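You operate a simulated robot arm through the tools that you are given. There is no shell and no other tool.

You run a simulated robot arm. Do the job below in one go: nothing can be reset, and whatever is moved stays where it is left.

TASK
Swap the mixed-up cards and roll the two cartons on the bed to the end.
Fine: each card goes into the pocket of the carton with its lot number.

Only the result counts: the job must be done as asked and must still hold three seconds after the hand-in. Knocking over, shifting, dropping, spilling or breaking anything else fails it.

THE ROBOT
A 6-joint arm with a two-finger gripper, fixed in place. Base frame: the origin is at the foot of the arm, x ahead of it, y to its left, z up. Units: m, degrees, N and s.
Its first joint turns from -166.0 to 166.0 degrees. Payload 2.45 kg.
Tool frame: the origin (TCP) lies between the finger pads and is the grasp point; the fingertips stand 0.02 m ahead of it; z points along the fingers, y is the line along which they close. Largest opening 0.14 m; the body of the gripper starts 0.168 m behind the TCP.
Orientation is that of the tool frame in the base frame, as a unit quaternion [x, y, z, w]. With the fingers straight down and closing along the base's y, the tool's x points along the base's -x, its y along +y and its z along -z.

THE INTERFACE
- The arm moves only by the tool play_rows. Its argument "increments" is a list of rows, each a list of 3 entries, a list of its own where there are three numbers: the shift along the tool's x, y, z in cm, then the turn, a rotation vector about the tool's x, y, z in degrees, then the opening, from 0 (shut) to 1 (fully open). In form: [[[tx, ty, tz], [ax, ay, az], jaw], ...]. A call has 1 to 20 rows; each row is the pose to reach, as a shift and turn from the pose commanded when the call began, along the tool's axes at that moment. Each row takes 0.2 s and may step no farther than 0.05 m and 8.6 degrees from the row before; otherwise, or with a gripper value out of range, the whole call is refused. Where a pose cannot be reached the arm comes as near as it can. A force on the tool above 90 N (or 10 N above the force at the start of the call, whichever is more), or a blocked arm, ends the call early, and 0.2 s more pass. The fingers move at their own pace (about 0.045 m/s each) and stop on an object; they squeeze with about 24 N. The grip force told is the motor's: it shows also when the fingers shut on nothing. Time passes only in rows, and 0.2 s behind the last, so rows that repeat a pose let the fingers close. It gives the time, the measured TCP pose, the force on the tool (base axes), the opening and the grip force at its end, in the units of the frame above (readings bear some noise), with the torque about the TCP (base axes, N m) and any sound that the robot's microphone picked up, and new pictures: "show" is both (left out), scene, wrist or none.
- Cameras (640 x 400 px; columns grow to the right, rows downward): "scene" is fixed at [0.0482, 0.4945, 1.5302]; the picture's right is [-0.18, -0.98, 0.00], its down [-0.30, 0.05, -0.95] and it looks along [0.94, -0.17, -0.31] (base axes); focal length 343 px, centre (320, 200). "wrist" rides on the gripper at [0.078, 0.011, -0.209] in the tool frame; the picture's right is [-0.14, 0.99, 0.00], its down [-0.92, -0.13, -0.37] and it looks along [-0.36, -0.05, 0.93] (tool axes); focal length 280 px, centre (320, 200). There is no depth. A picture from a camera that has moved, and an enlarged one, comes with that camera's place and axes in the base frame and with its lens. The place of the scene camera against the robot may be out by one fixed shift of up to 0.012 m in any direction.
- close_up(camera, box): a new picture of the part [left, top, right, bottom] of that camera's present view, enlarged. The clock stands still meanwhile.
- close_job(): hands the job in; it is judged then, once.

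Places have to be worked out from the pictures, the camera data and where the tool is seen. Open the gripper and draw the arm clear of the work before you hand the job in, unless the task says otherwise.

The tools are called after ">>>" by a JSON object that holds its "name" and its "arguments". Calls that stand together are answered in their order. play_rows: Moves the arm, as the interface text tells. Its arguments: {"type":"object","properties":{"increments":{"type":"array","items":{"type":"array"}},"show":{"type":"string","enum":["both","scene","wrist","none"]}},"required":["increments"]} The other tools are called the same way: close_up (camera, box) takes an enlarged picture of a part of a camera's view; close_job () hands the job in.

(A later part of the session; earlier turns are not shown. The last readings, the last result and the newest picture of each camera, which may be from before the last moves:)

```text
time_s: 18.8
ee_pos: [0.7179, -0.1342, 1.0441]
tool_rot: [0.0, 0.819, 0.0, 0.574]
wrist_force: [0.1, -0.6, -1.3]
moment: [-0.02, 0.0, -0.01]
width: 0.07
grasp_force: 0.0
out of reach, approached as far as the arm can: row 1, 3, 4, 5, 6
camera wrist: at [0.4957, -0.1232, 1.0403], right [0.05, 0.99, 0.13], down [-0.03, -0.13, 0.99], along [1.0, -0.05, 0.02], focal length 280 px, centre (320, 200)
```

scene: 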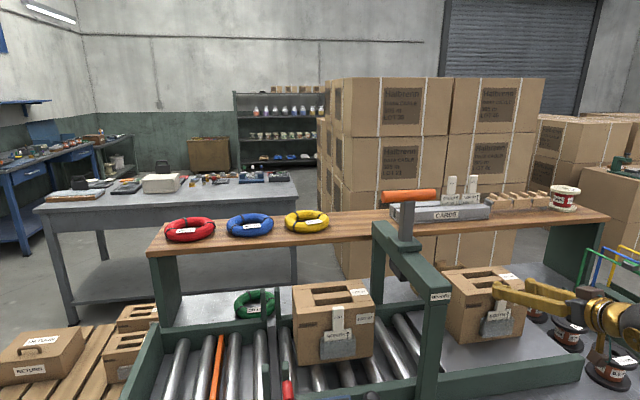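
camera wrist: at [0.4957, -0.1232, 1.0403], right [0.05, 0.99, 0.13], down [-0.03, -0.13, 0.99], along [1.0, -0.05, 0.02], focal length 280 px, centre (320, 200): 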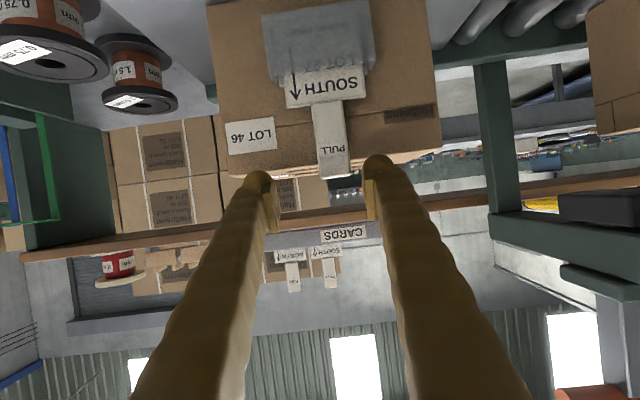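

The arm could not fold in that far: it stopped at (0.718, -0.134, 1.044), above and in front of the carton with nothing touched. So the 70° lean is near its inner limit here. From this close view I'll refine the tab's place before choosing the lean.

>>> {"name": "close_up", "arguments": {"camera": "wrist", "box": [250, 60, 410, 200]}}

>>> {"name": "close_up", "arguments": {"camera": "wrist", "box": [300, 90, 370, 190]}}

```text
2.86 times, centred on (330, 130) of wrist
camera zoom: at [0.4957, -0.1232, 1.0403], right [0.05, 0.99, 0.13], down [-0.03, -0.13, 0.99], along [1.0, -0.05, 0.02], focal length 801 px, centre (291, 400)
```

zoom: 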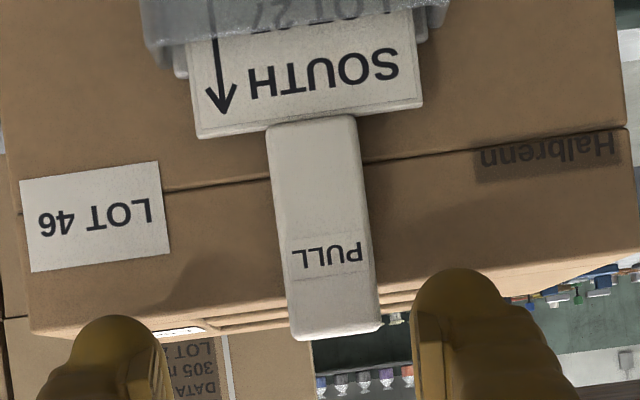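

```text
4.00 times, centred on (335, 140) of wrist
camera zoom: at [0.4957, -0.1232, 1.0403], right [0.05, 0.99, 0.13], down [-0.03, -0.13, 0.99], along [1.0, -0.05, 0.02], focal length 1122 px, centre (260, 440)
```

zoom: 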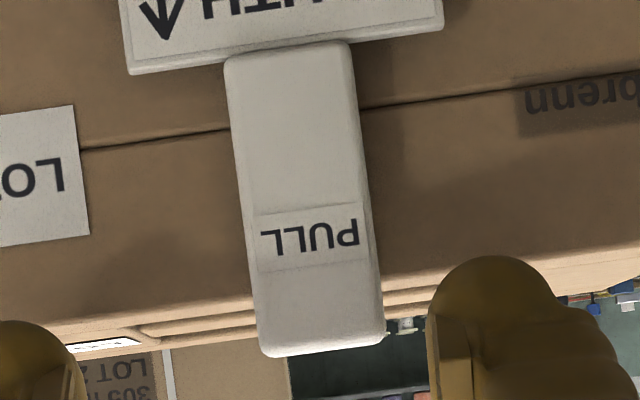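

The readings agree: tab centre y ≈ -0.1195, top z ≈ 1.028, carton top edge ≈ 1.015. I'll use a 62° lean, which should be within reach, and come onto the tab from above. First I raise slightly and check where the arm really goes.

>>> {"name": "play_rows", "arguments": {"increments": [[[-1.8, 0.7, -1.6], [0, 4, 0], 0.5], [[-3.7, 1.5, -3.3], [0, 8, 0], 0.5], [[-3.7, 1.5, -3.3], [0, 8, 0], 0.5]], "show": "wrist"}}

```text
time_s: 19.6
ee_pos: [0.7012, -0.1206, 1.0906]
tool_rot: [-0.001, 0.857, 0.001, 0.515]
wrist_force: [-0.2, 0.5, -0.1]
moment: [0.0, 0.01, -0.02]
width: 0.0703
grasp_force: 0.1
camera wrist: at [0.4793, -0.109, 1.1196], right [0.06, 0.99, 0.12], down [0.11, -0.13, 0.99], along [0.99, -0.05, -0.11], focal length 280 px, centre (320, 200)
```

wrist: 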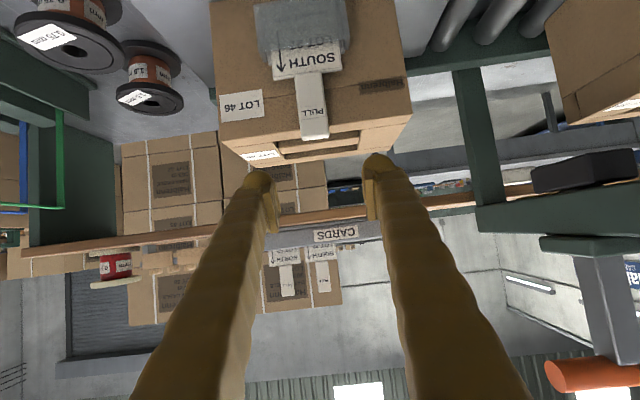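

The pose landed as expected (0.701, -0.121, 1.091). One more enlarged look to confirm the tab's place from this height.

>>> {"name": "close_up", "arguments": {"camera": "wrist", "box": [270, 50, 370, 170]}}

```text
3.33 times, centred on (320, 110) of wrist
camera zoom: at [0.4793, -0.109, 1.1196], right [0.06, 0.99, 0.12], down [0.11, -0.13, 0.99], along [0.99, -0.05, -0.11], focal length 935 px, centre (320, 500)
```

zoom: 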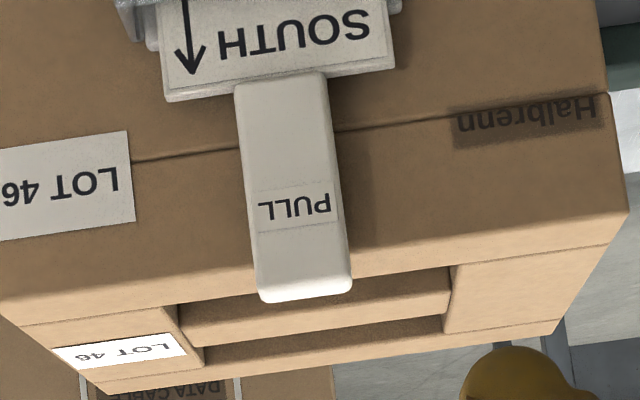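

I'll lower the open fingers around the tab to TCP (0.730, -0.1195, 1.022) and look before closing.

>>> {"name": "play_rows", "arguments": {"increments": [[[0.9, 0.05, 2.1], [0, 0, 0], 0.5], [[1.79, 0.11, 4.2], [0, 0, 0], 0.5], [[3.25, 0.11, 4.98], [0, 0, 0], 0.5], [[4.71, 0.11, 5.76], [0, 0, 0], 0.5], [[4.71, 0.11, 5.76], [0, 0, 0], 0.5]], "show": "both"}}

```text
time_s: 20.8
ee_pos: [0.7304, -0.1213, 1.0207]
tool_rot: [0.0, 0.856, 0.0, 0.516]
wrist_force: [-0.1, -0.2, -0.8]
moment: [-0.01, 0.02, 0.05]
width: 0.0702
grasp_force: 0.1
camera wrist: at [0.5084, -0.1103, 1.0498], right [0.06, 0.99, 0.12], down [0.11, -0.13, 0.99], along [0.99, -0.05, -0.11], focal length 280 px, centre (320, 200)
```

scene: 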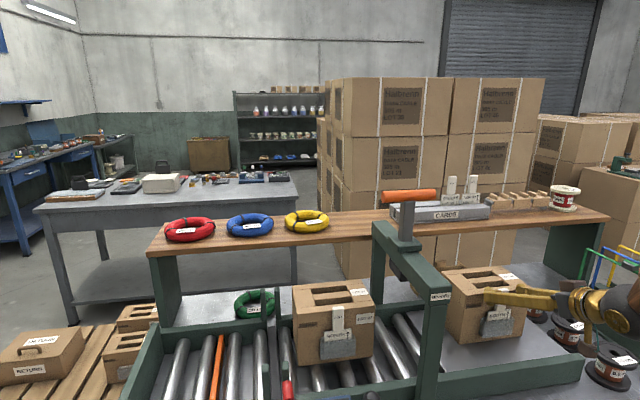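
wrist: 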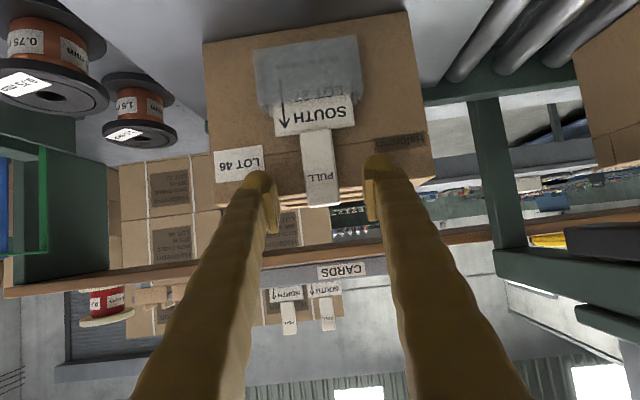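

>>> {"name": "close_up", "arguments": {"camera": "wrist", "box": [230, 120, 410, 240]}}

>>> {"name": "close_up", "arguments": {"camera": "scene", "box": [460, 260, 560, 340]}}

```text
3.33 times, centred on (320, 180) of wrist
camera zoom: at [0.5084, -0.1103, 1.0498], right [0.06, 0.99, 0.12], down [0.11, -0.13, 0.99], along [0.99, -0.05, -0.11], focal length 935 px, centre (320, 267)
```

zoom: 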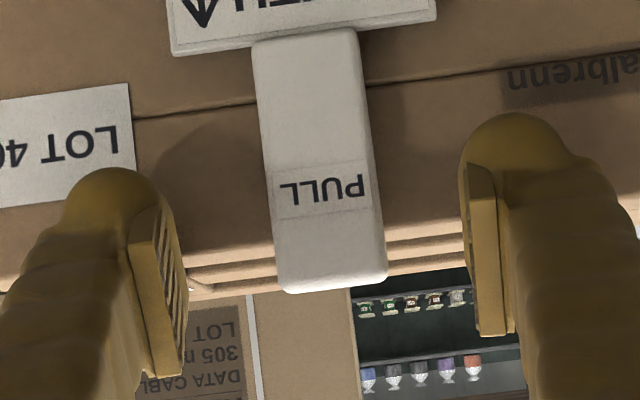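

```text
5.00 times, centred on (510, 300) of scene
camera zoom: at [0.0482, 0.4945, 1.5302], right [-0.18, -0.98, 0.0], down [-0.3, 0.05, -0.95], along [0.94, -0.17, -0.31], focal length 1716 px, centre (-630, -300)
```

zoom: 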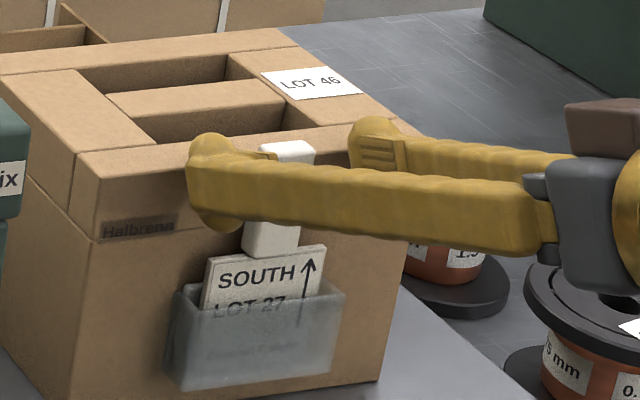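

The fingers straddle the tab evenly and clear the carton's top edge. I'll close on it.

>>> {"name": "play_rows", "arguments": {"increments": [[[0, 0, 0], [0, 0, 0], 0.3], [[0, 0, 0], [0, 0, 0], 0.1], [[0, 0, 0], [0, 0, 0], 0], [[0, 0, 0], [0, 0, 0], 0], [[0, 0, 0], [0, 0, 0], 0], [[0, 0, 0], [0, 0, 0], 0]], "show": "wrist"}}

```text
time_s: 22.2
ee_pos: [0.7302, -0.1225, 1.0212]
tool_rot: [-0.001, 0.857, 0.001, 0.516]
wrist_force: [0.3, -0.1, -0.3]
moment: [0.05, 0.01, 0.01]
width: 0.0264
grasp_force: 23.8
camera wrist: at [0.5084, -0.1103, 1.05], right [0.06, 0.99, 0.12], down [0.11, -0.13, 0.99], along [0.99, -0.05, -0.11], focal length 280 px, centre (320, 200)
```

wrist: 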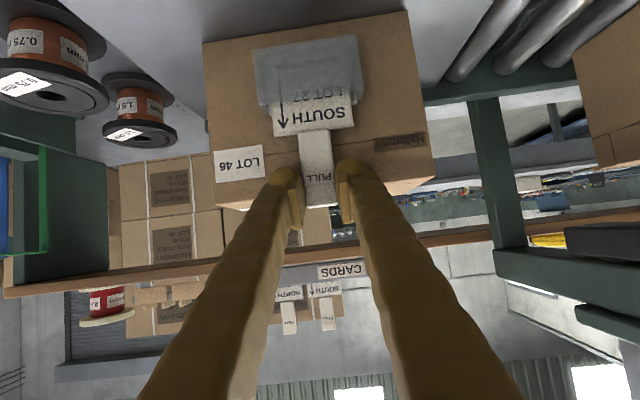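

Gripped: width 26.4 mm at 24 N. Now a straight lift of 12 cm out of the pocket.

>>> {"name": "play_rows", "arguments": {"increments": [[[-1.32, 0, -0.7], [0, 0, 0], 0], [[-2.65, 0, -1.41], [0, 0, 0], 0], [[-4, 0, -2.1], [0, 0, 0], 0], [[-5.3, 0, -2.81], [0, 0, 0], 0], [[-7.95, 0, -4.22], [0, 0, 0], 0], [[-10.6, 0, -5.63], [0, 0, 0], 0]], "show": "both"}}

```text
time_s: 23.6
ee_pos: [0.7305, -0.1223, 1.1409]
tool_rot: [-0.001, 0.857, 0.001, 0.516]
wrist_force: [-0.8, 0.2, 0.5]
moment: [0.01, 0.02, -0.03]
width: 0.0264
grasp_force: 23.7
camera wrist: at [0.5098, -0.1108, 1.1705], right [0.06, 0.99, 0.12], down [0.11, -0.13, 0.99], along [0.99, -0.05, -0.11], focal length 280 px, centre (320, 200)
```

scene: 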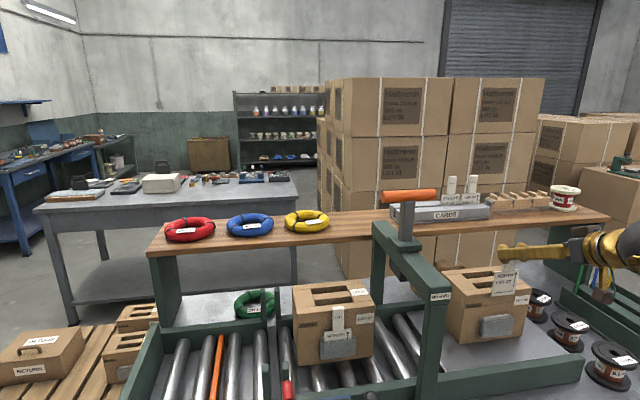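
wrist: 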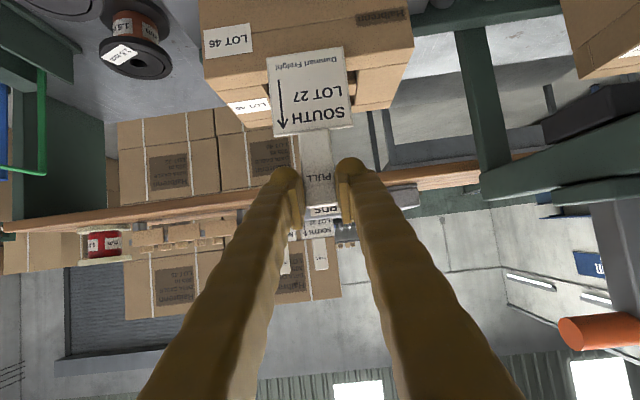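

The card is out of the pocket and hanging cleanly. I'll enlarge it to measure where its lower edge hangs from the grasp point.

>>> {"name": "close_up", "arguments": {"camera": "wrist", "box": [250, 30, 380, 220]}}

>>> {"name": "close_up", "arguments": {"camera": "scene", "box": [470, 230, 570, 350]}}

```text
2.11 times, centred on (315, 125) of wrist
camera zoom: at [0.5098, -0.1108, 1.1705], right [0.06, 0.99, 0.12], down [0.11, -0.13, 0.99], along [0.99, -0.05, -0.11], focal length 590 px, centre (330, 358)
```

zoom: 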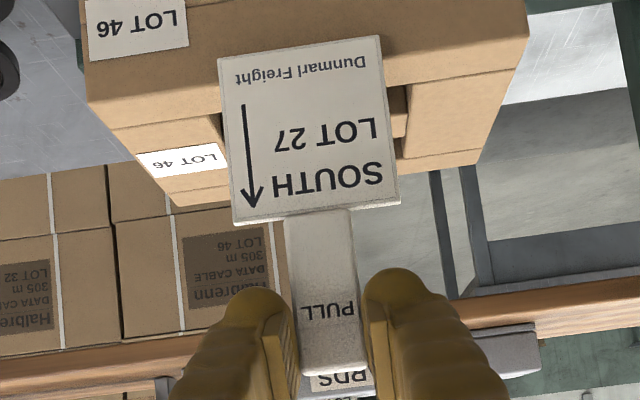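

```text
3.33 times, centred on (520, 290) of scene
camera zoom: at [0.0482, 0.4945, 1.5302], right [-0.18, -0.98, 0.0], down [-0.3, 0.05, -0.95], along [0.94, -0.17, -0.31], focal length 1144 px, centre (-347, -100)
```

zoom: 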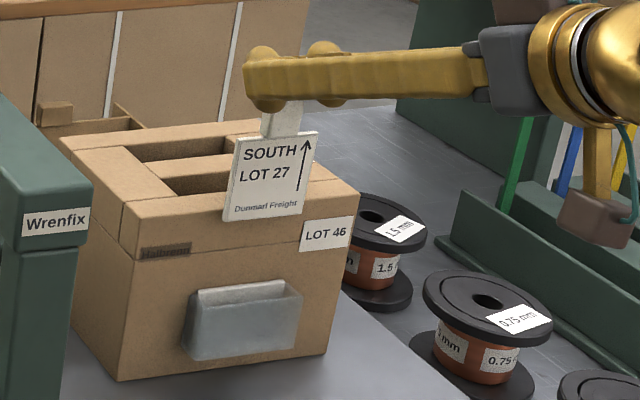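

The card hangs straight, its lower edge 13.0 cm below the TCP. I'll carry it up to z 1.36 and forward to x 0.95, y -0.05, right of the orange handle, to view the groove before inserting.

>>> {"name": "play_rows", "arguments": {"increments": [[[-3.9, 0, -2.06], [0, 0, 0], 0], [[-7.8, 0, -4.12], [0, 0, 0], 0], [[-11.6, 0, -6.2], [0, 0, 0], 0], [[-15.5, 0, -8.24], [0, 0, 0], 0], [[-19.4, 0, -10.3], [0, 0, 0], 0], [[-21.4, 1.2, -6.5], [0, 0, 0], 0], [[-23.5, 2.6, -2.6], [0, 0, 0], 0], [[-25.5, 4, 1.2], [0, 0, 0], 0], [[-27.6, 5.5, 5.1], [0, 0, 0], 0], [[-29.7, 7, 9.1], [0, 0, 0], 0], [[-29.7, 7, 9.1], [0, 0, 0], 0]], "show": "both"}}

```text
time_s: 26.0
ee_pos: [0.9524, -0.0504, 1.3589]
tool_rot: [0.0, 0.857, 0.0, 0.516]
wrist_force: [-0.6, -0.7, -1.0]
moment: [-0.04, -0.02, -0.01]
width: 0.0261
grasp_force: 23.8
camera wrist: at [0.7307, -0.0383, 1.3877], right [0.06, 0.99, 0.12], down [0.11, -0.13, 0.99], along [0.99, -0.05, -0.11], focal length 280 px, centre (320, 200)
```

scene: 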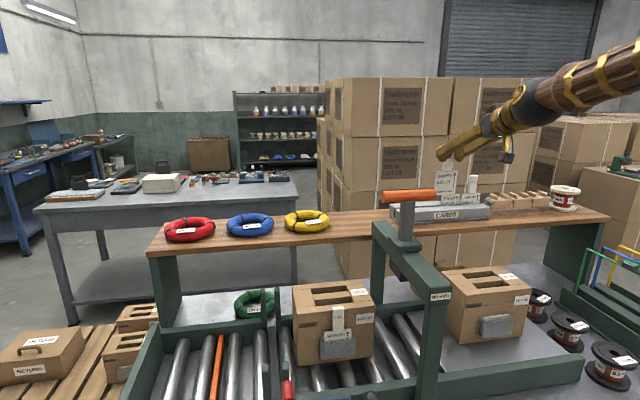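
wrist: 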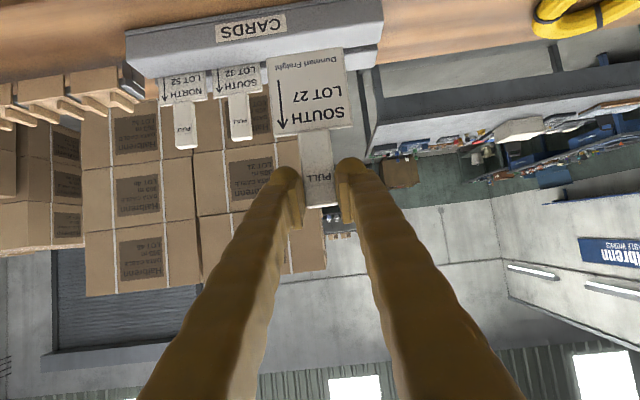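

>>> {"name": "close_up", "arguments": {"camera": "wrist", "box": [310, 0, 400, 80]}}

>>> {"name": "close_up", "arguments": {"camera": "wrist", "box": [110, 0, 270, 160]}}

```text
5.00 times, centred on (355, 40) of wrist
camera zoom: at [0.7307, -0.0383, 1.3877], right [0.06, 0.99, 0.12], down [0.11, -0.13, 0.99], along [0.99, -0.05, -0.11], focal length 1402 px, centre (145, 1000)
```

zoom: 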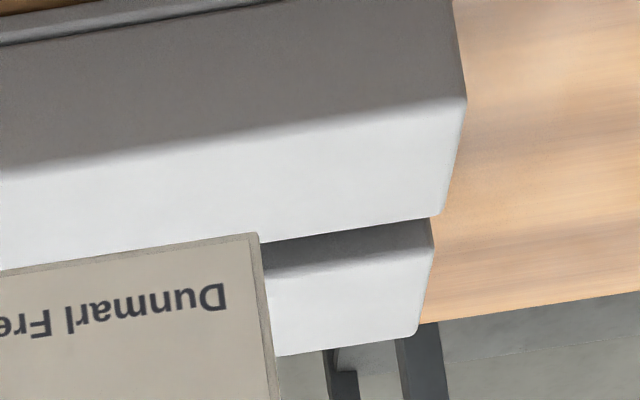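

```text
2.50 times, centred on (190, 80) of wrist
camera zoom: at [0.7307, -0.0383, 1.3877], right [0.06, 0.99, 0.12], down [0.11, -0.13, 0.99], along [0.99, -0.05, -0.11], focal length 701 px, centre (645, 500)
```

zoom: 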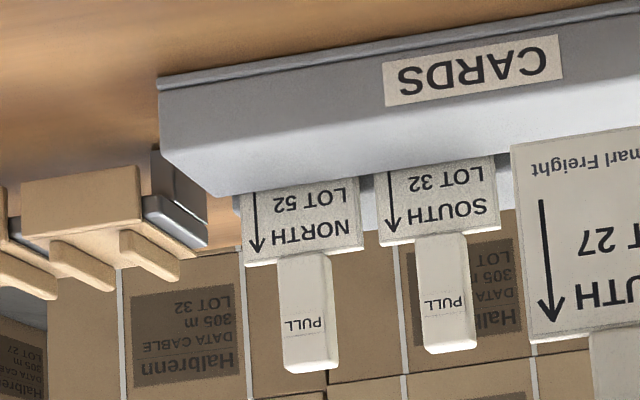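

Combining this view with the earlier one puts the groove at x 1.0995–1.1143, rack top at z 1.1376, floor about 1.110. I'll move over the groove with the card leaned 4° back, so it will rest against the rear bar when let go. I stop with its edge about 1 cm above the rack to check alignment.

>>> {"name": "play_rows", "arguments": {"increments": [[[-1.7, 0, 3.3], [0, 1, 0], 0], [[-3.5, 0, 6.5], [0, 2, 0], 0], [[-5.2, 0, 9.8], [0, 3, 0], 0], [[-6.9, 0, 13], [0, 4, 0], 0], [[-4.5, 0, 14.3], [0, 4, 0], 0], [[-2, 0, 15.6], [0, 4, 0], 0], [[0.33, 0, 16.84], [0, 4, 0], 0], [[0.33, 0, 16.84], [0, 4, 0], 0]], "show": "both"}}

```text
time_s: 27.8
ee_pos: [1.0972, -0.0503, 1.2796]
tool_rot: [-0.001, 0.874, 0.001, 0.485]
wrist_force: [-1.1, 0.2, -0.4]
moment: [0.01, 0.0, 0.01]
width: 0.0263
grasp_force: 24.2
camera wrist: at [0.8785, -0.0389, 1.3219], right [0.07, 0.99, 0.12], down [0.17, -0.13, 0.98], along [0.98, -0.05, -0.18], focal length 280 px, centre (320, 200)
```

scene: 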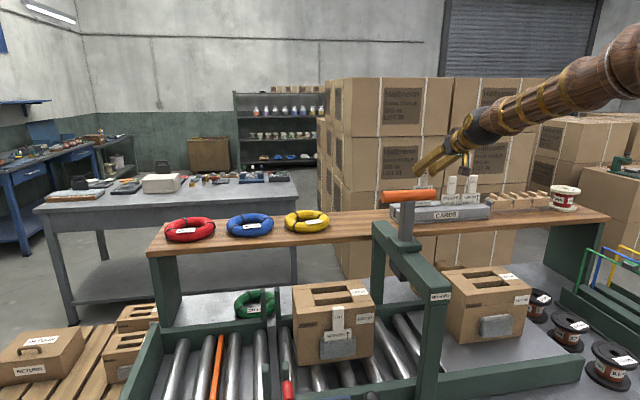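
wrist: 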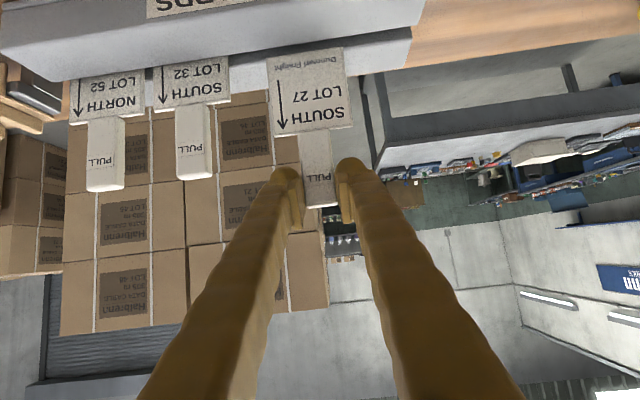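

>>> {"name": "close_up", "arguments": {"camera": "wrist", "box": [240, 0, 430, 110]}}

>>> {"name": "close_up", "arguments": {"camera": "wrist", "box": [300, 10, 420, 90]}}

>>> {"name": "close_up", "arguments": {"camera": "scene", "box": [380, 150, 500, 230]}}

```text
3.37 times, centred on (335, 55) of wrist
camera zoom: at [0.8785, -0.0389, 1.3219], right [0.07, 0.99, 0.12], down [0.17, -0.13, 0.98], along [0.98, -0.05, -0.18], focal length 944 px, centre (270, 688)
```

zoom: 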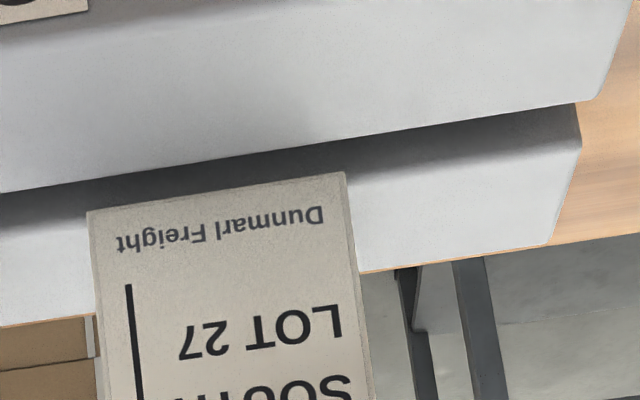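

```text
5.00 times, centred on (360, 50) of wrist
camera zoom: at [0.8785, -0.0389, 1.3219], right [0.07, 0.99, 0.12], down [0.17, -0.13, 0.98], along [0.98, -0.05, -0.18], focal length 1402 px, centre (120, 950)
```

zoom: 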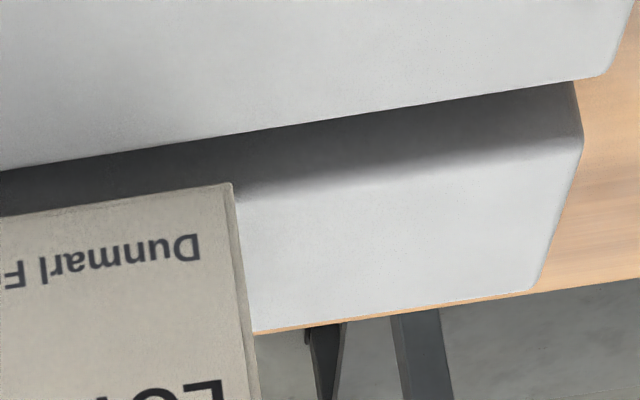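

```text
5.00 times, centred on (440, 190) of scene
camera zoom: at [0.0482, 0.4945, 1.5302], right [-0.18, -0.98, 0.0], down [-0.3, 0.05, -0.95], along [0.94, -0.17, -0.31], focal length 1716 px, centre (-280, 250)
```

zoom: 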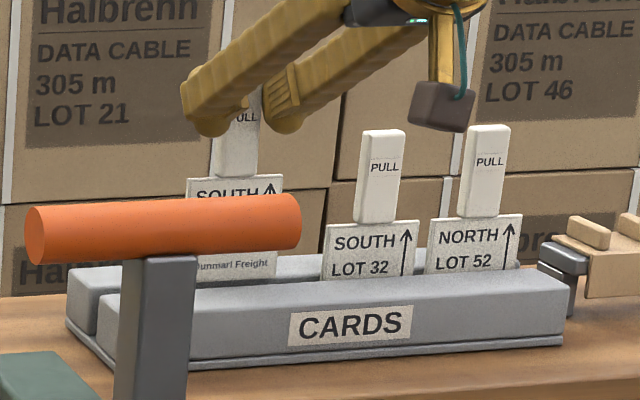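

The card's lower edge is about 1 cm above the rack and slightly toward the front bar. I'll shift 5 mm forward, go down 8 mm, and check again at small parallax.

>>> {"name": "play_rows", "arguments": {"increments": [[[0.2, 0, 0.42], [0, 0, 0], 0], [[0.41, 0, 0.85], [0, 0, 0], 0], [[0.41, 0, 0.85], [0, 0, 0], 0]], "show": "none"}}

>>> {"name": "close_up", "arguments": {"camera": "wrist", "box": [240, 0, 430, 110]}}

>>> {"name": "close_up", "arguments": {"camera": "wrist", "box": [320, 20, 380, 70]}}

```text
time_s: 28.6
ee_pos: [1.1032, -0.0516, 1.2707]
tool_rot: [0.0, 0.874, 0.0, 0.486]
wrist_force: [-3.1, -0.1, 0.5]
moment: [-0.01, 0.32, 0.03]
width: 0.0262
grasp_force: 23.7
```

```text
3.37 times, centred on (335, 55) of wrist
camera zoom: at [0.8833, -0.0391, 1.314], right [0.07, 0.99, 0.12], down [0.17, -0.13, 0.98], along [0.98, -0.05, -0.18], focal length 944 px, centre (270, 688)
```

zoom: 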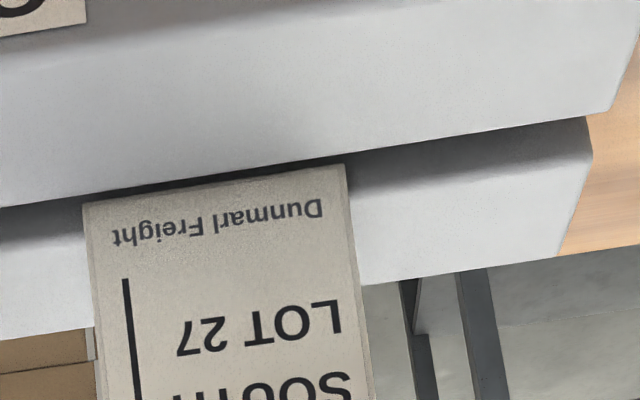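

```text
8.00 times, centred on (350, 45) of wrist
camera zoom: at [0.8833, -0.0391, 1.314], right [0.07, 0.99, 0.12], down [0.17, -0.13, 0.98], along [0.98, -0.05, -0.18], focal length 2243 px, centre (80, 1440)
```

zoom: 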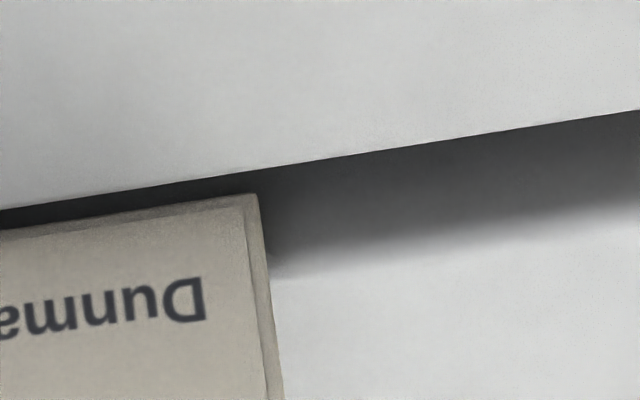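

A light 3 N contact shows the card's foot has just entered the groove and touches the rear bar, so the card sits about 2 cm ahead of the TCP. I'll back off 5 mm and then lower it gently, about 2.2 cm.

>>> {"name": "play_rows", "arguments": {"increments": [[[0.27, 0, -0.42], [0, 0, 0], 0], [[0.27, 0, -0.42], [0, 0, 0], 0], [[0.69, 0, -0.16], [0, 0, 0], 0], [[1.12, 0, 0.11], [0, 0, 0], 0], [[1.54, 0, 0.37], [0, 0, 0], 0], [[1.96, 0, 0.64], [0, 0, 0], 0], [[2.13, 0, 0.74], [0, 0, 0], 0], [[2.13, 0, 0.74], [0, 0, 0], 0]], "show": "both"}}

```text
time_s: 30.4
ee_pos: [1.0965, -0.051, 1.2491]
tool_rot: [-0.001, 0.874, 0.001, 0.486]
wrist_force: [0.2, 0.3, 0.3]
moment: [-0.01, -0.02, 0.01]
width: 0.0262
grasp_force: 24.1
camera wrist: at [0.8784, -0.0393, 1.2927], right [0.07, 0.99, 0.12], down [0.17, -0.13, 0.98], along [0.98, -0.05, -0.18], focal length 280 px, centre (320, 200)
```

scene: 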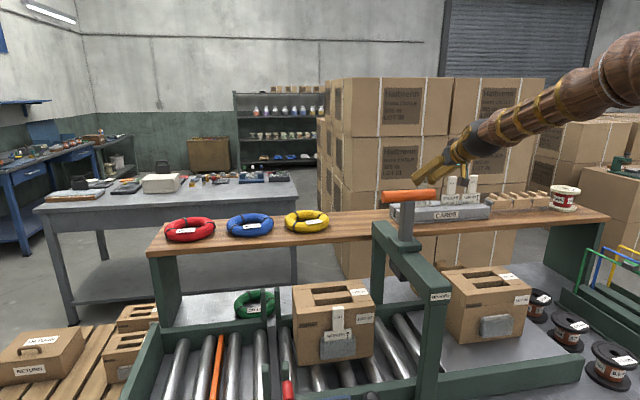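
wrist: 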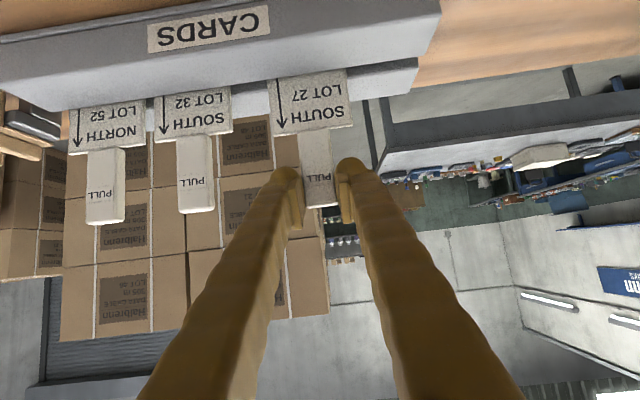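

The card slid into the groove without force. I'll compare its height with the neighbouring cards to see how much farther it has to go.

>>> {"name": "close_up", "arguments": {"camera": "wrist", "box": [60, 20, 380, 230]}}

>>> {"name": "close_up", "arguments": {"camera": "scene", "box": [380, 150, 500, 230]}}

```text
1.90 times, centred on (220, 125) of wrist
camera zoom: at [0.8784, -0.0393, 1.2927], right [0.07, 0.99, 0.12], down [0.17, -0.13, 0.98], along [0.98, -0.05, -0.18], focal length 534 px, centre (510, 343)
```

zoom: 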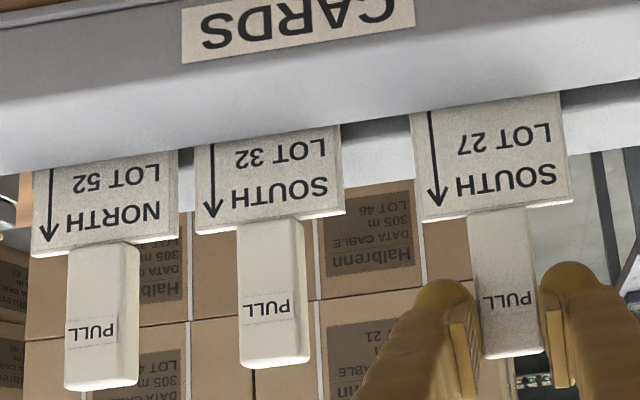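

```text
5.00 times, centred on (440, 190) of scene
camera zoom: at [0.0482, 0.4945, 1.5302], right [-0.18, -0.98, 0.0], down [-0.3, 0.05, -0.95], along [0.94, -0.17, -0.31], focal length 1716 px, centre (-280, 250)
```

zoom: 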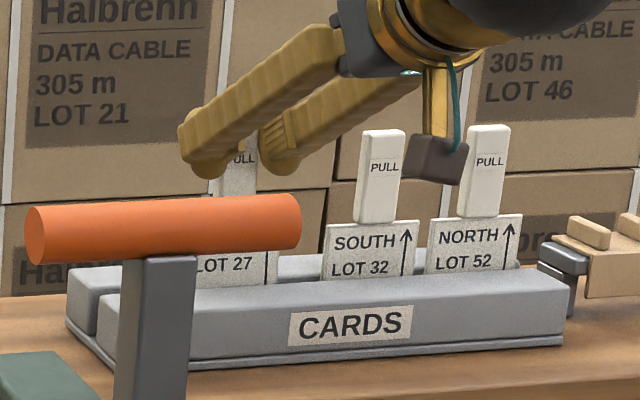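

My card stands about 6 mm higher than its neighbours. I'll lower 4 mm and then in 1 mm steps while watching the force.

>>> {"name": "play_rows", "arguments": {"increments": [[[0.17, 0, 0.1], [0, 0, 0], 0], [[0.34, 0, 0.21], [0, 0, 0], 0], [[0.34, 0, 0.21], [0, 0, 0], 0]], "show": "none"}}

>>> {"name": "play_rows", "arguments": {"increments": [[[0.09, 0, 0.05], [0, 0, 0], 0], [[0.09, 0, 0.05], [0, 0, 0], 0]], "show": "none"}}

```text
time_s: 31.2
ee_pos: [1.0972, -0.051, 1.2461]
tool_rot: [0.0, 0.874, 0.001, 0.485]
wrist_force: [1.0, -0.5, -0.4]
moment: [0.02, -0.01, 0.0]
width: 0.0264
grasp_force: 24.2
```

```text
time_s: 31.8
ee_pos: [1.0974, -0.0518, 1.2444]
tool_rot: [-0.001, 0.874, 0.001, 0.486]
wrist_force: [-0.5, 0.3, -0.3]
moment: [0.0, -0.03, -0.03]
width: 0.0262
grasp_force: 24.1
```

No contact yet, so I continue downward in small steps.

>>> {"name": "play_rows", "arguments": {"increments": [[[0.09, 0, 0.05], [0, 0, 0], 0], [[0.17, 0, 0.11], [0, 0, 0], 0], [[0.17, 0, 0.11], [0, 0, 0], 0]], "show": "none"}}

>>> {"name": "play_rows", "arguments": {"increments": [[[0.09, 0, 0.05], [0, 0, 0], 0], [[0.09, 0, 0.05], [0, 0, 0], 0]], "show": "none"}}

```text
time_s: 32.6
ee_pos: [1.0961, -0.0514, 1.242]
tool_rot: [-0.001, 0.874, 0.001, 0.486]
wrist_force: [-0.2, 0.2, -1.4]
moment: [-0.02, 0.0, 0.0]
width: 0.0263
grasp_force: 23.7
```

```text
time_s: 33.2
ee_pos: [1.0974, -0.0506, 1.2421]
tool_rot: [0.0, 0.874, 0.001, 0.485]
wrist_force: [-0.2, 0.4, 0.0]
moment: [0.02, 0.0, 0.01]
width: 0.026
grasp_force: 23.8
```

Still free; I go on 1 mm at a time.

>>> {"name": "play_rows", "arguments": {"increments": [[[0.09, 0, 0.05], [0, 0, 0], 0], [[0.09, 0, 0.05], [0, 0, 0], 0]], "show": "none"}}

>>> {"name": "play_rows", "arguments": {"increments": [[[0.09, 0, 0.05], [0, 0, 0], 0], [[0.09, 0, 0.05], [0, 0, 0], 0]], "show": "wrist"}}

```text
time_s: 33.8
ee_pos: [1.0965, -0.0514, 1.2398]
tool_rot: [0.0, 0.874, 0.001, 0.486]
wrist_force: [0.4, 0.4, 4.0]
moment: [-0.03, -0.03, 0.01]
width: 0.026
grasp_force: 24.1
```

```text
time_s: 34.4
ee_pos: [1.0974, -0.0503, 1.2395]
tool_rot: [0.0, 0.874, 0.0, 0.485]
wrist_force: [0.2, 0.8, 11.8]
moment: [-0.02, -0.12, -0.02]
width: 0.026
grasp_force: 23.9
camera wrist: at [0.8781, -0.0394, 1.2838], right [0.07, 0.99, 0.12], down [0.17, -0.13, 0.98], along [0.98, -0.05, -0.18], focal length 280 px, centre (320, 200)
```

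wrist: 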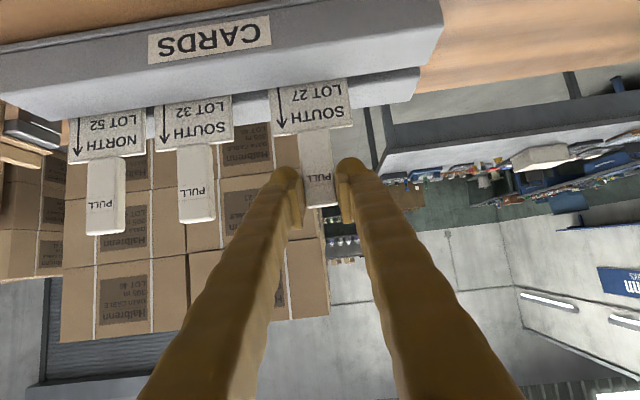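

The card has touched the groove floor (12 N). I'll ease up 1.5 mm and nudge it back against the rear bar.

>>> {"name": "play_rows", "arguments": {"increments": [[[-0.13, 0, -0.08], [0, 0, 0], 0], [[-0.18, 0, 0.01], [0, 0, 0], 0], [[-0.18, 0, 0.01], [0, 0, 0], 0]], "show": "none"}}

>>> {"name": "play_rows", "arguments": {"increments": [[[-0.05, 0, 0.09], [0, 0, 0], 0], [[-0.05, 0, 0.09], [0, 0, 0], 0]], "show": "none"}}

>>> {"name": "play_rows", "arguments": {"increments": [[[-0.05, 0, 0.09], [0, 0, 0], 0], [[-0.05, 0, 0.09], [0, 0, 0], 0]], "show": "none"}}

```text
time_s: 35.2
ee_pos: [1.0978, -0.052, 1.2405]
tool_rot: [0.0, 0.874, 0.0, 0.486]
wrist_force: [-0.7, -0.1, 8.5]
moment: [0.01, 0.08, 0.02]
width: 0.026
grasp_force: 23.7
```

```text
time_s: 35.8
ee_pos: [1.0991, -0.051, 1.2404]
tool_rot: [-0.001, 0.874, 0.001, 0.486]
wrist_force: [0.3, 0.5, 8.3]
moment: [0.02, 0.0, 0.03]
width: 0.0261
grasp_force: 23.7
```

```text
time_s: 36.4
ee_pos: [1.0989, -0.0506, 1.2406]
tool_rot: [-0.001, 0.875, 0.001, 0.485]
wrist_force: [-0.5, -0.8, 5.0]
moment: [0.0, -0.04, -0.01]
width: 0.0265
grasp_force: 23.9
```

Still about 5 N on the floor and no contact behind. I raise another 1 mm and step farther back.

>>> {"name": "play_rows", "arguments": {"increments": [[[-0.09, 0, -0.05], [0, 0, 0], 0], [[-0.19, 0, 0.12], [0, 0, 0], 0], [[-0.19, 0, 0.12], [0, 0, 0], 0]], "show": "none"}}

>>> {"name": "play_rows", "arguments": {"increments": [[[-0.05, 0, 0.09], [0, 0, 0], 0], [[-0.05, 0, 0.09], [0, 0, 0], 0]], "show": "none"}}

>>> {"name": "play_rows", "arguments": {"increments": [[[-0.05, 0, 0.09], [0, 0, 0], 0], [[-0.05, 0, 0.09], [0, 0, 0], 0]], "show": "none"}}

```text
time_s: 37.2
ee_pos: [1.1012, -0.0516, 1.2417]
tool_rot: [-0.001, 0.875, 0.001, 0.485]
wrist_force: [-6.3, 0.1, -1.9]
moment: [0.0, 0.62, -0.02]
width: 0.0262
grasp_force: 24.1
```

```text
time_s: 37.8
ee_pos: [1.1024, -0.0513, 1.2416]
tool_rot: [0.0, 0.874, 0.001, 0.485]
wrist_force: [-5.0, -0.5, -0.3]
moment: [-0.02, 0.47, 0.04]
width: 0.0262
grasp_force: 24.0
```

```text
time_s: 38.4
ee_pos: [1.103, -0.0505, 1.2425]
tool_rot: [-0.001, 0.875, 0.001, 0.485]
wrist_force: [-5.0, 0.2, 0.2]
moment: [-0.02, 0.45, 0.05]
width: 0.0262
grasp_force: 24.4
```

Light contact with the rear bar (5 N). I'll relax 1.5 mm, lower 1 mm, and open the fingers just enough (to 4.2 cm) to let go.

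>>> {"name": "play_rows", "arguments": {"increments": [[[0.08, 0, -0.13], [0, 0, 0], 0], [[0.16, 0, -0.08], [0, 0, 0], 0], [[0.16, 0, -0.08], [0, 0, 0], 0.22], [[0.16, 0, -0.08], [0, 0, 0], 0.25], [[0.16, 0, -0.08], [0, 0, 0], 0.3], [[0.16, 0, -0.08], [0, 0, 0], 0.3], [[0.16, 0, -0.08], [0, 0, 0], 0.3]], "show": "both"}}

```text
time_s: 40.0
ee_pos: [1.1017, -0.0508, 1.2406]
tool_rot: [-0.001, 0.874, 0.001, 0.485]
wrist_force: [0.9, -0.8, -0.9]
moment: [0.01, -0.02, 0.02]
width: 0.042
grasp_force: 0.0
camera wrist: at [0.8833, -0.0394, 1.2842], right [0.07, 0.99, 0.12], down [0.17, -0.13, 0.98], along [0.98, -0.05, -0.18], focal length 280 px, centre (320, 200)
```

scene: 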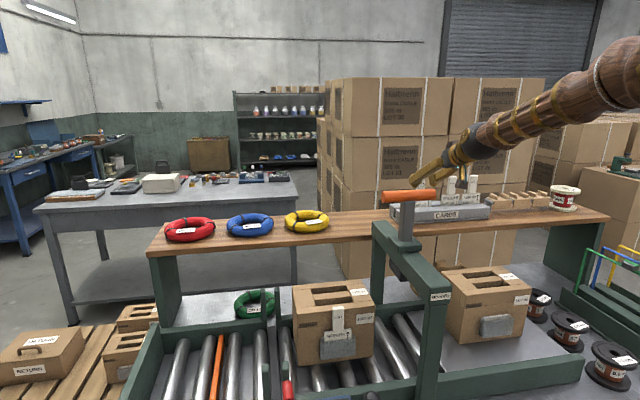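
wrist: 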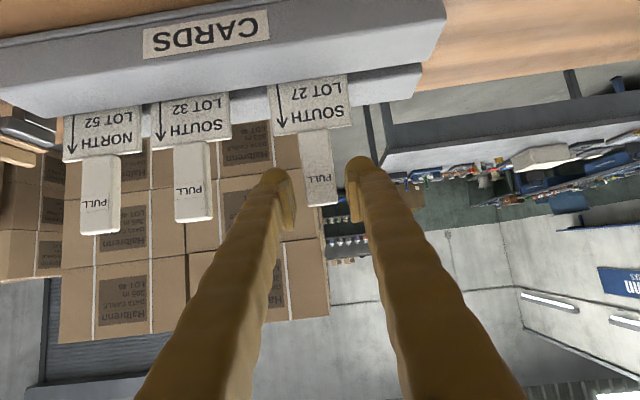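

The card stands by itself, leaning slightly on the rear bar. I back away along the tool axis and look again.

>>> {"name": "play_rows", "arguments": {"increments": [[[0, 0, -2], [0, 0, 0], 0.3], [[0, 0, -5], [0, 0, 0], 0.3], [[0, 0, -9], [0, 0, 0], 0.4], [[0, 0, -13], [0, 0, 0], 0.5]], "show": "both"}}

>>> {"name": "close_up", "arguments": {"camera": "wrist", "box": [120, 20, 400, 220]}}

```text
time_s: 41.0
ee_pos: [0.9924, -0.0523, 1.3087]
tool_rot: [-0.001, 0.875, 0.001, 0.485]
wrist_force: [0.8, -0.1, -0.4]
moment: [0.02, -0.03, 0.01]
width: 0.07
grasp_force: 0.1
camera wrist: at [0.773, -0.041, 1.353], right [0.07, 0.99, 0.12], down [0.18, -0.13, 0.98], along [0.98, -0.05, -0.18], focal length 280 px, centre (320, 200)
```

scene: 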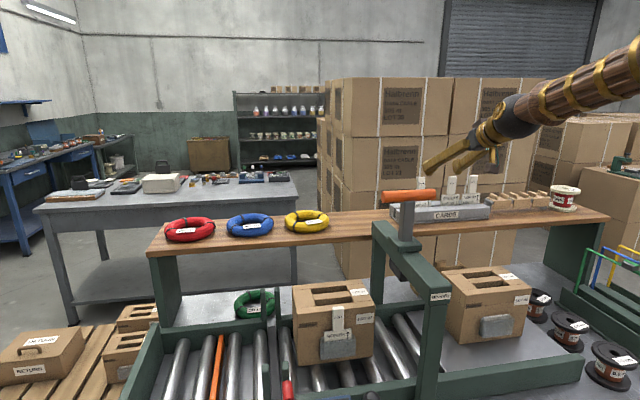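
wrist: 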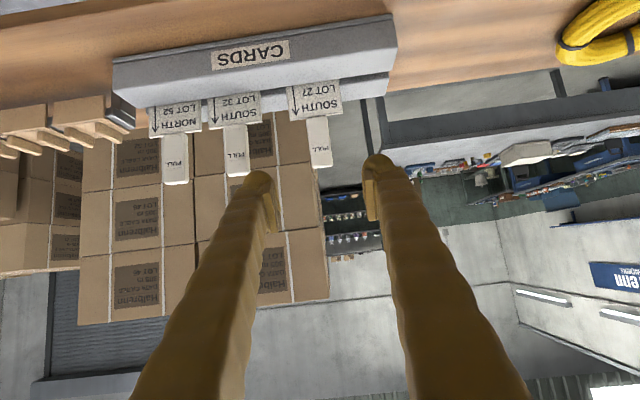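

```text
2.00 times, centred on (260, 120) of wrist
camera zoom: at [0.773, -0.041, 1.353], right [0.07, 0.99, 0.12], down [0.18, -0.13, 0.98], along [0.98, -0.05, -0.18], focal length 561 px, centre (440, 360)
```

zoom: 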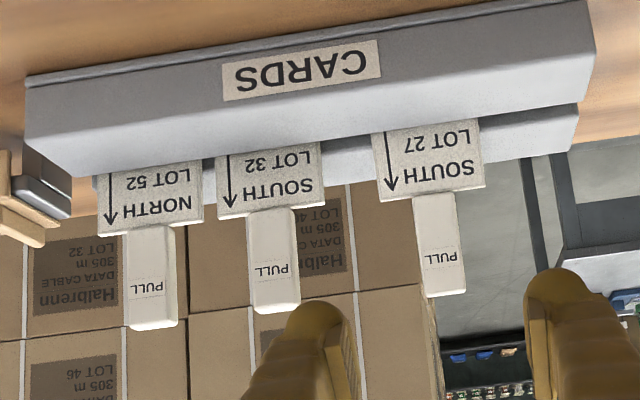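

SOUTH LOT 27 is parked next to the spares. Now I draw back, rise to z 1.42 and cross to the left in front of and above the gantry handle, towards carton 27.

>>> {"name": "play_rows", "arguments": {"increments": [[[0.57, 0, -4.4], [0, 0, 0], 0.5], [[1.14, 0, -8.8], [0, 0, 0], 0.5], [[1.7, 0, -13.2], [0, 0, 0], 0.5], [[2.3, 0, -17.6], [0, 0, 0], 0.5], [[2.9, 0, -22], [0, 0, 0], 0.5], [[3.43, 0, -26.4], [0, 0, 0], 0.5], [[3.8, 4.7, -27], [0, 0, 0], 0.5], [[4.1, 9.5, -27.5], [0, 0, 0], 0.5], [[4.4, 14.3, -28], [0, 0, 0], 0.5], [[4.7, 19.1, -28.6], [0, 0, 0], 0.5], [[5, 23.9, -29.1], [0, 0, 0], 0.5], [[5.4, 28.7, -29.6], [0, 0, 0], 0.5], [[5.7, 33.5, -30.1], [0, 0, 0], 0.5], [[6.08, 38.2, -30.7], [0, 0, 0], 0.5]], "show": "wrist"}}

```text
time_s: 44.0
ee_pos: [0.7003, 0.3315, 1.4217]
tool_rot: [-0.001, 0.874, 0.001, 0.486]
wrist_force: [0.6, 0.4, 0.6]
moment: [0.01, 0.02, -0.01]
width: 0.0699
grasp_force: 0.0
camera wrist: at [0.4811, 0.3431, 1.465], right [0.07, 0.99, 0.12], down [0.17, -0.13, 0.98], along [0.98, -0.05, -0.18], focal length 280 px, centre (320, 200)
```

wrist: 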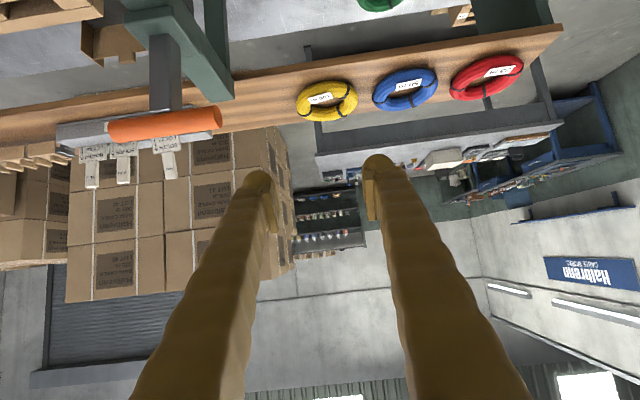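

Now descend in front of carton 27 to z 1.12 for a look at its tab.

>>> {"name": "play_rows", "arguments": {"increments": [[[3.7, 0, 2.15], [0, -0.6, 0], 0.5], [[7.4, 0, 4.3], [0, -1.2, 0], 0.5], [[11.1, 0, 6.45], [0, -1.8, 0], 0.5], [[14.8, 0, 8.6], [0, -2.4, 0], 0.5], [[18.5, 0, 10.75], [0, -3, 0], 0.5], [[22.2, 0, 12.9], [0, -3.5, 0], 0.5], [[25.97, 0, 15.05], [0, -4, 0], 0.5], [[25.97, 0, 15.05], [0, -4, 0], 0.5]], "show": "both"}}

>>> {"name": "close_up", "arguments": {"camera": "wrist", "box": [240, 20, 400, 160]}}

```text
time_s: 45.8
ee_pos: [0.6863, 0.3323, 1.1184]
tool_rot: [0.0, 0.856, 0.001, 0.516]
wrist_force: [-0.1, 0.1, 0.2]
moment: [-0.02, 0.0, -0.03]
width: 0.0699
grasp_force: 0.1
camera wrist: at [0.4654, 0.3441, 1.1479], right [0.06, 0.99, 0.12], down [0.11, -0.13, 0.99], along [0.99, -0.05, -0.11], focal length 280 px, centre (320, 200)
```

scene: 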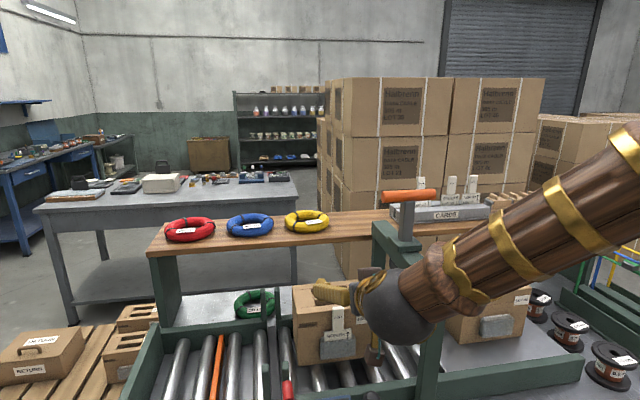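
wrist: 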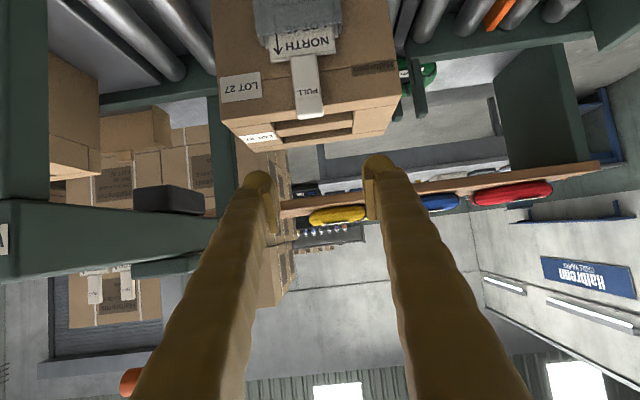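

```text
2.86 times, centred on (320, 90) of wrist
camera zoom: at [0.4654, 0.3441, 1.1479], right [0.06, 0.99, 0.12], down [0.11, -0.13, 0.99], along [0.99, -0.05, -0.11], focal length 801 px, centre (320, 514)
```

zoom: 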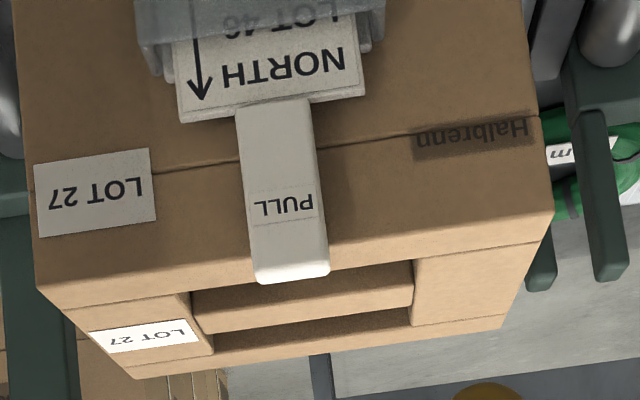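

Carton 27's tab: front x ≈ 0.7375, centre y ≈ 0.331, top z ≈ 1.0286; carton top edge about 1.0155. I lower the open fingers around it to TCP (0.730, 0.331, 1.021).

>>> {"name": "play_rows", "arguments": {"increments": [[[1.55, -0.06, 3.3], [0, 0, 0], 0.5], [[3.11, -0.13, 6.6], [0, 0, 0], 0.5], [[4.8, -0.13, 7.5], [0, 0, 0], 0.5], [[6.55, -0.13, 8.43], [0, 0, 0], 0.5], [[6.55, -0.13, 8.43], [0, 0, 0], 0.5]], "show": "wrist"}}

>>> {"name": "close_up", "arguments": {"camera": "wrist", "box": [230, 120, 410, 240]}}

```text
time_s: 47.0
ee_pos: [0.7329, 0.3284, 1.024]
tool_rot: [-0.001, 0.857, 0.001, 0.516]
wrist_force: [1.0, -0.1, -0.2]
moment: [0.01, -0.04, 0.04]
width: 0.07
grasp_force: 0.1
camera wrist: at [0.5111, 0.3402, 1.0522], right [0.06, 0.99, 0.12], down [0.11, -0.13, 0.99], along [0.99, -0.05, -0.11], focal length 280 px, centre (320, 200)
```

wrist: 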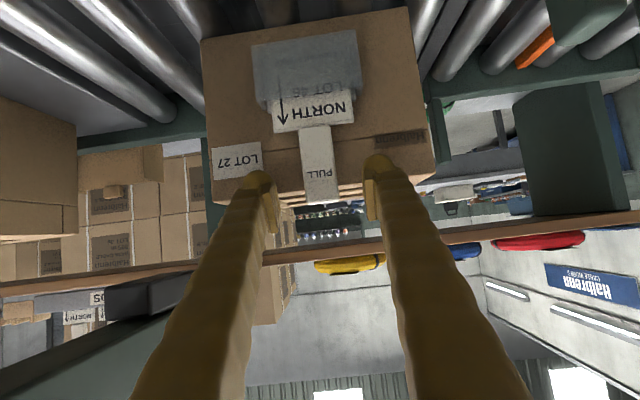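

```text
3.33 times, centred on (320, 180) of wrist
camera zoom: at [0.5111, 0.3402, 1.0522], right [0.06, 0.99, 0.12], down [0.11, -0.13, 0.99], along [0.99, -0.05, -0.11], focal length 935 px, centre (320, 267)
```

zoom: 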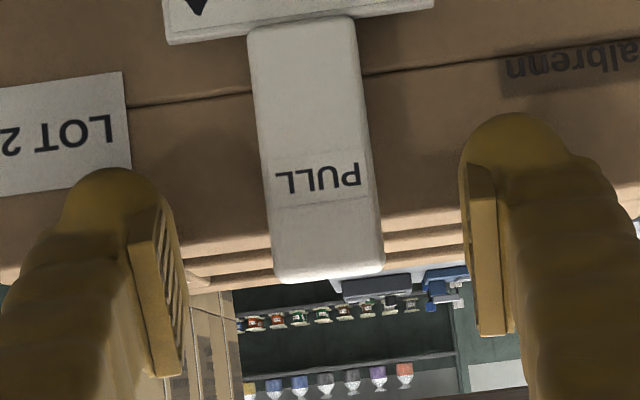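

Same arrangement as before, only about 2.5 mm high. I lower by that and close on the tab.

>>> {"name": "play_rows", "arguments": {"increments": [[[0.22, 0.05, 0.12], [0, 0, 0], 0.5], [[0.22, 0.05, 0.12], [0, 0, 0], 0.3], [[0.22, 0.05, 0.12], [0, 0, 0], 0.1], [[0.22, 0.05, 0.12], [0, 0, 0], 0], [[0.22, 0.05, 0.12], [0, 0, 0], 0], [[0.22, 0.05, 0.12], [0, 0, 0], 0], [[0.22, 0.05, 0.12], [0, 0, 0], 0]], "show": "wrist"}}

>>> {"name": "close_up", "arguments": {"camera": "wrist", "box": [230, 120, 410, 240]}}

```text
time_s: 48.6
ee_pos: [0.7325, 0.3293, 1.0211]
tool_rot: [-0.001, 0.857, 0.001, 0.516]
wrist_force: [-0.5, 0.8, -0.4]
moment: [-0.01, -0.01, 0.0]
width: 0.0261
grasp_force: 24.2
camera wrist: at [0.5113, 0.3411, 1.0495], right [0.06, 0.99, 0.12], down [0.11, -0.13, 0.99], along [0.99, -0.05, -0.11], focal length 280 px, centre (320, 200)
```

wrist: 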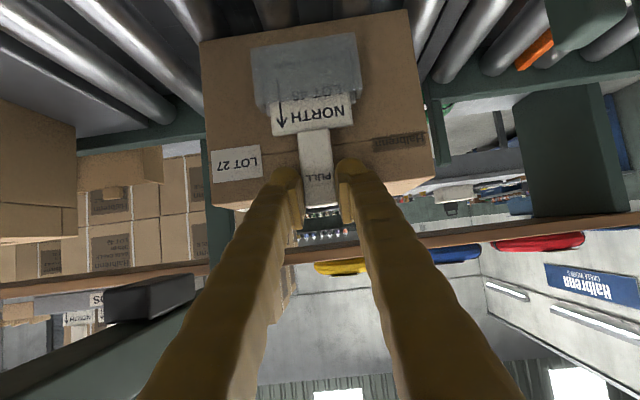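

```text
3.33 times, centred on (320, 180) of wrist
camera zoom: at [0.5113, 0.3411, 1.0495], right [0.06, 0.99, 0.12], down [0.11, -0.13, 0.99], along [0.99, -0.05, -0.11], focal length 935 px, centre (320, 267)
```

zoom: 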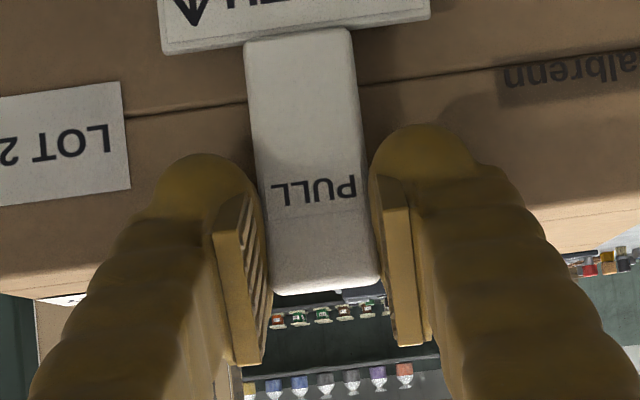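

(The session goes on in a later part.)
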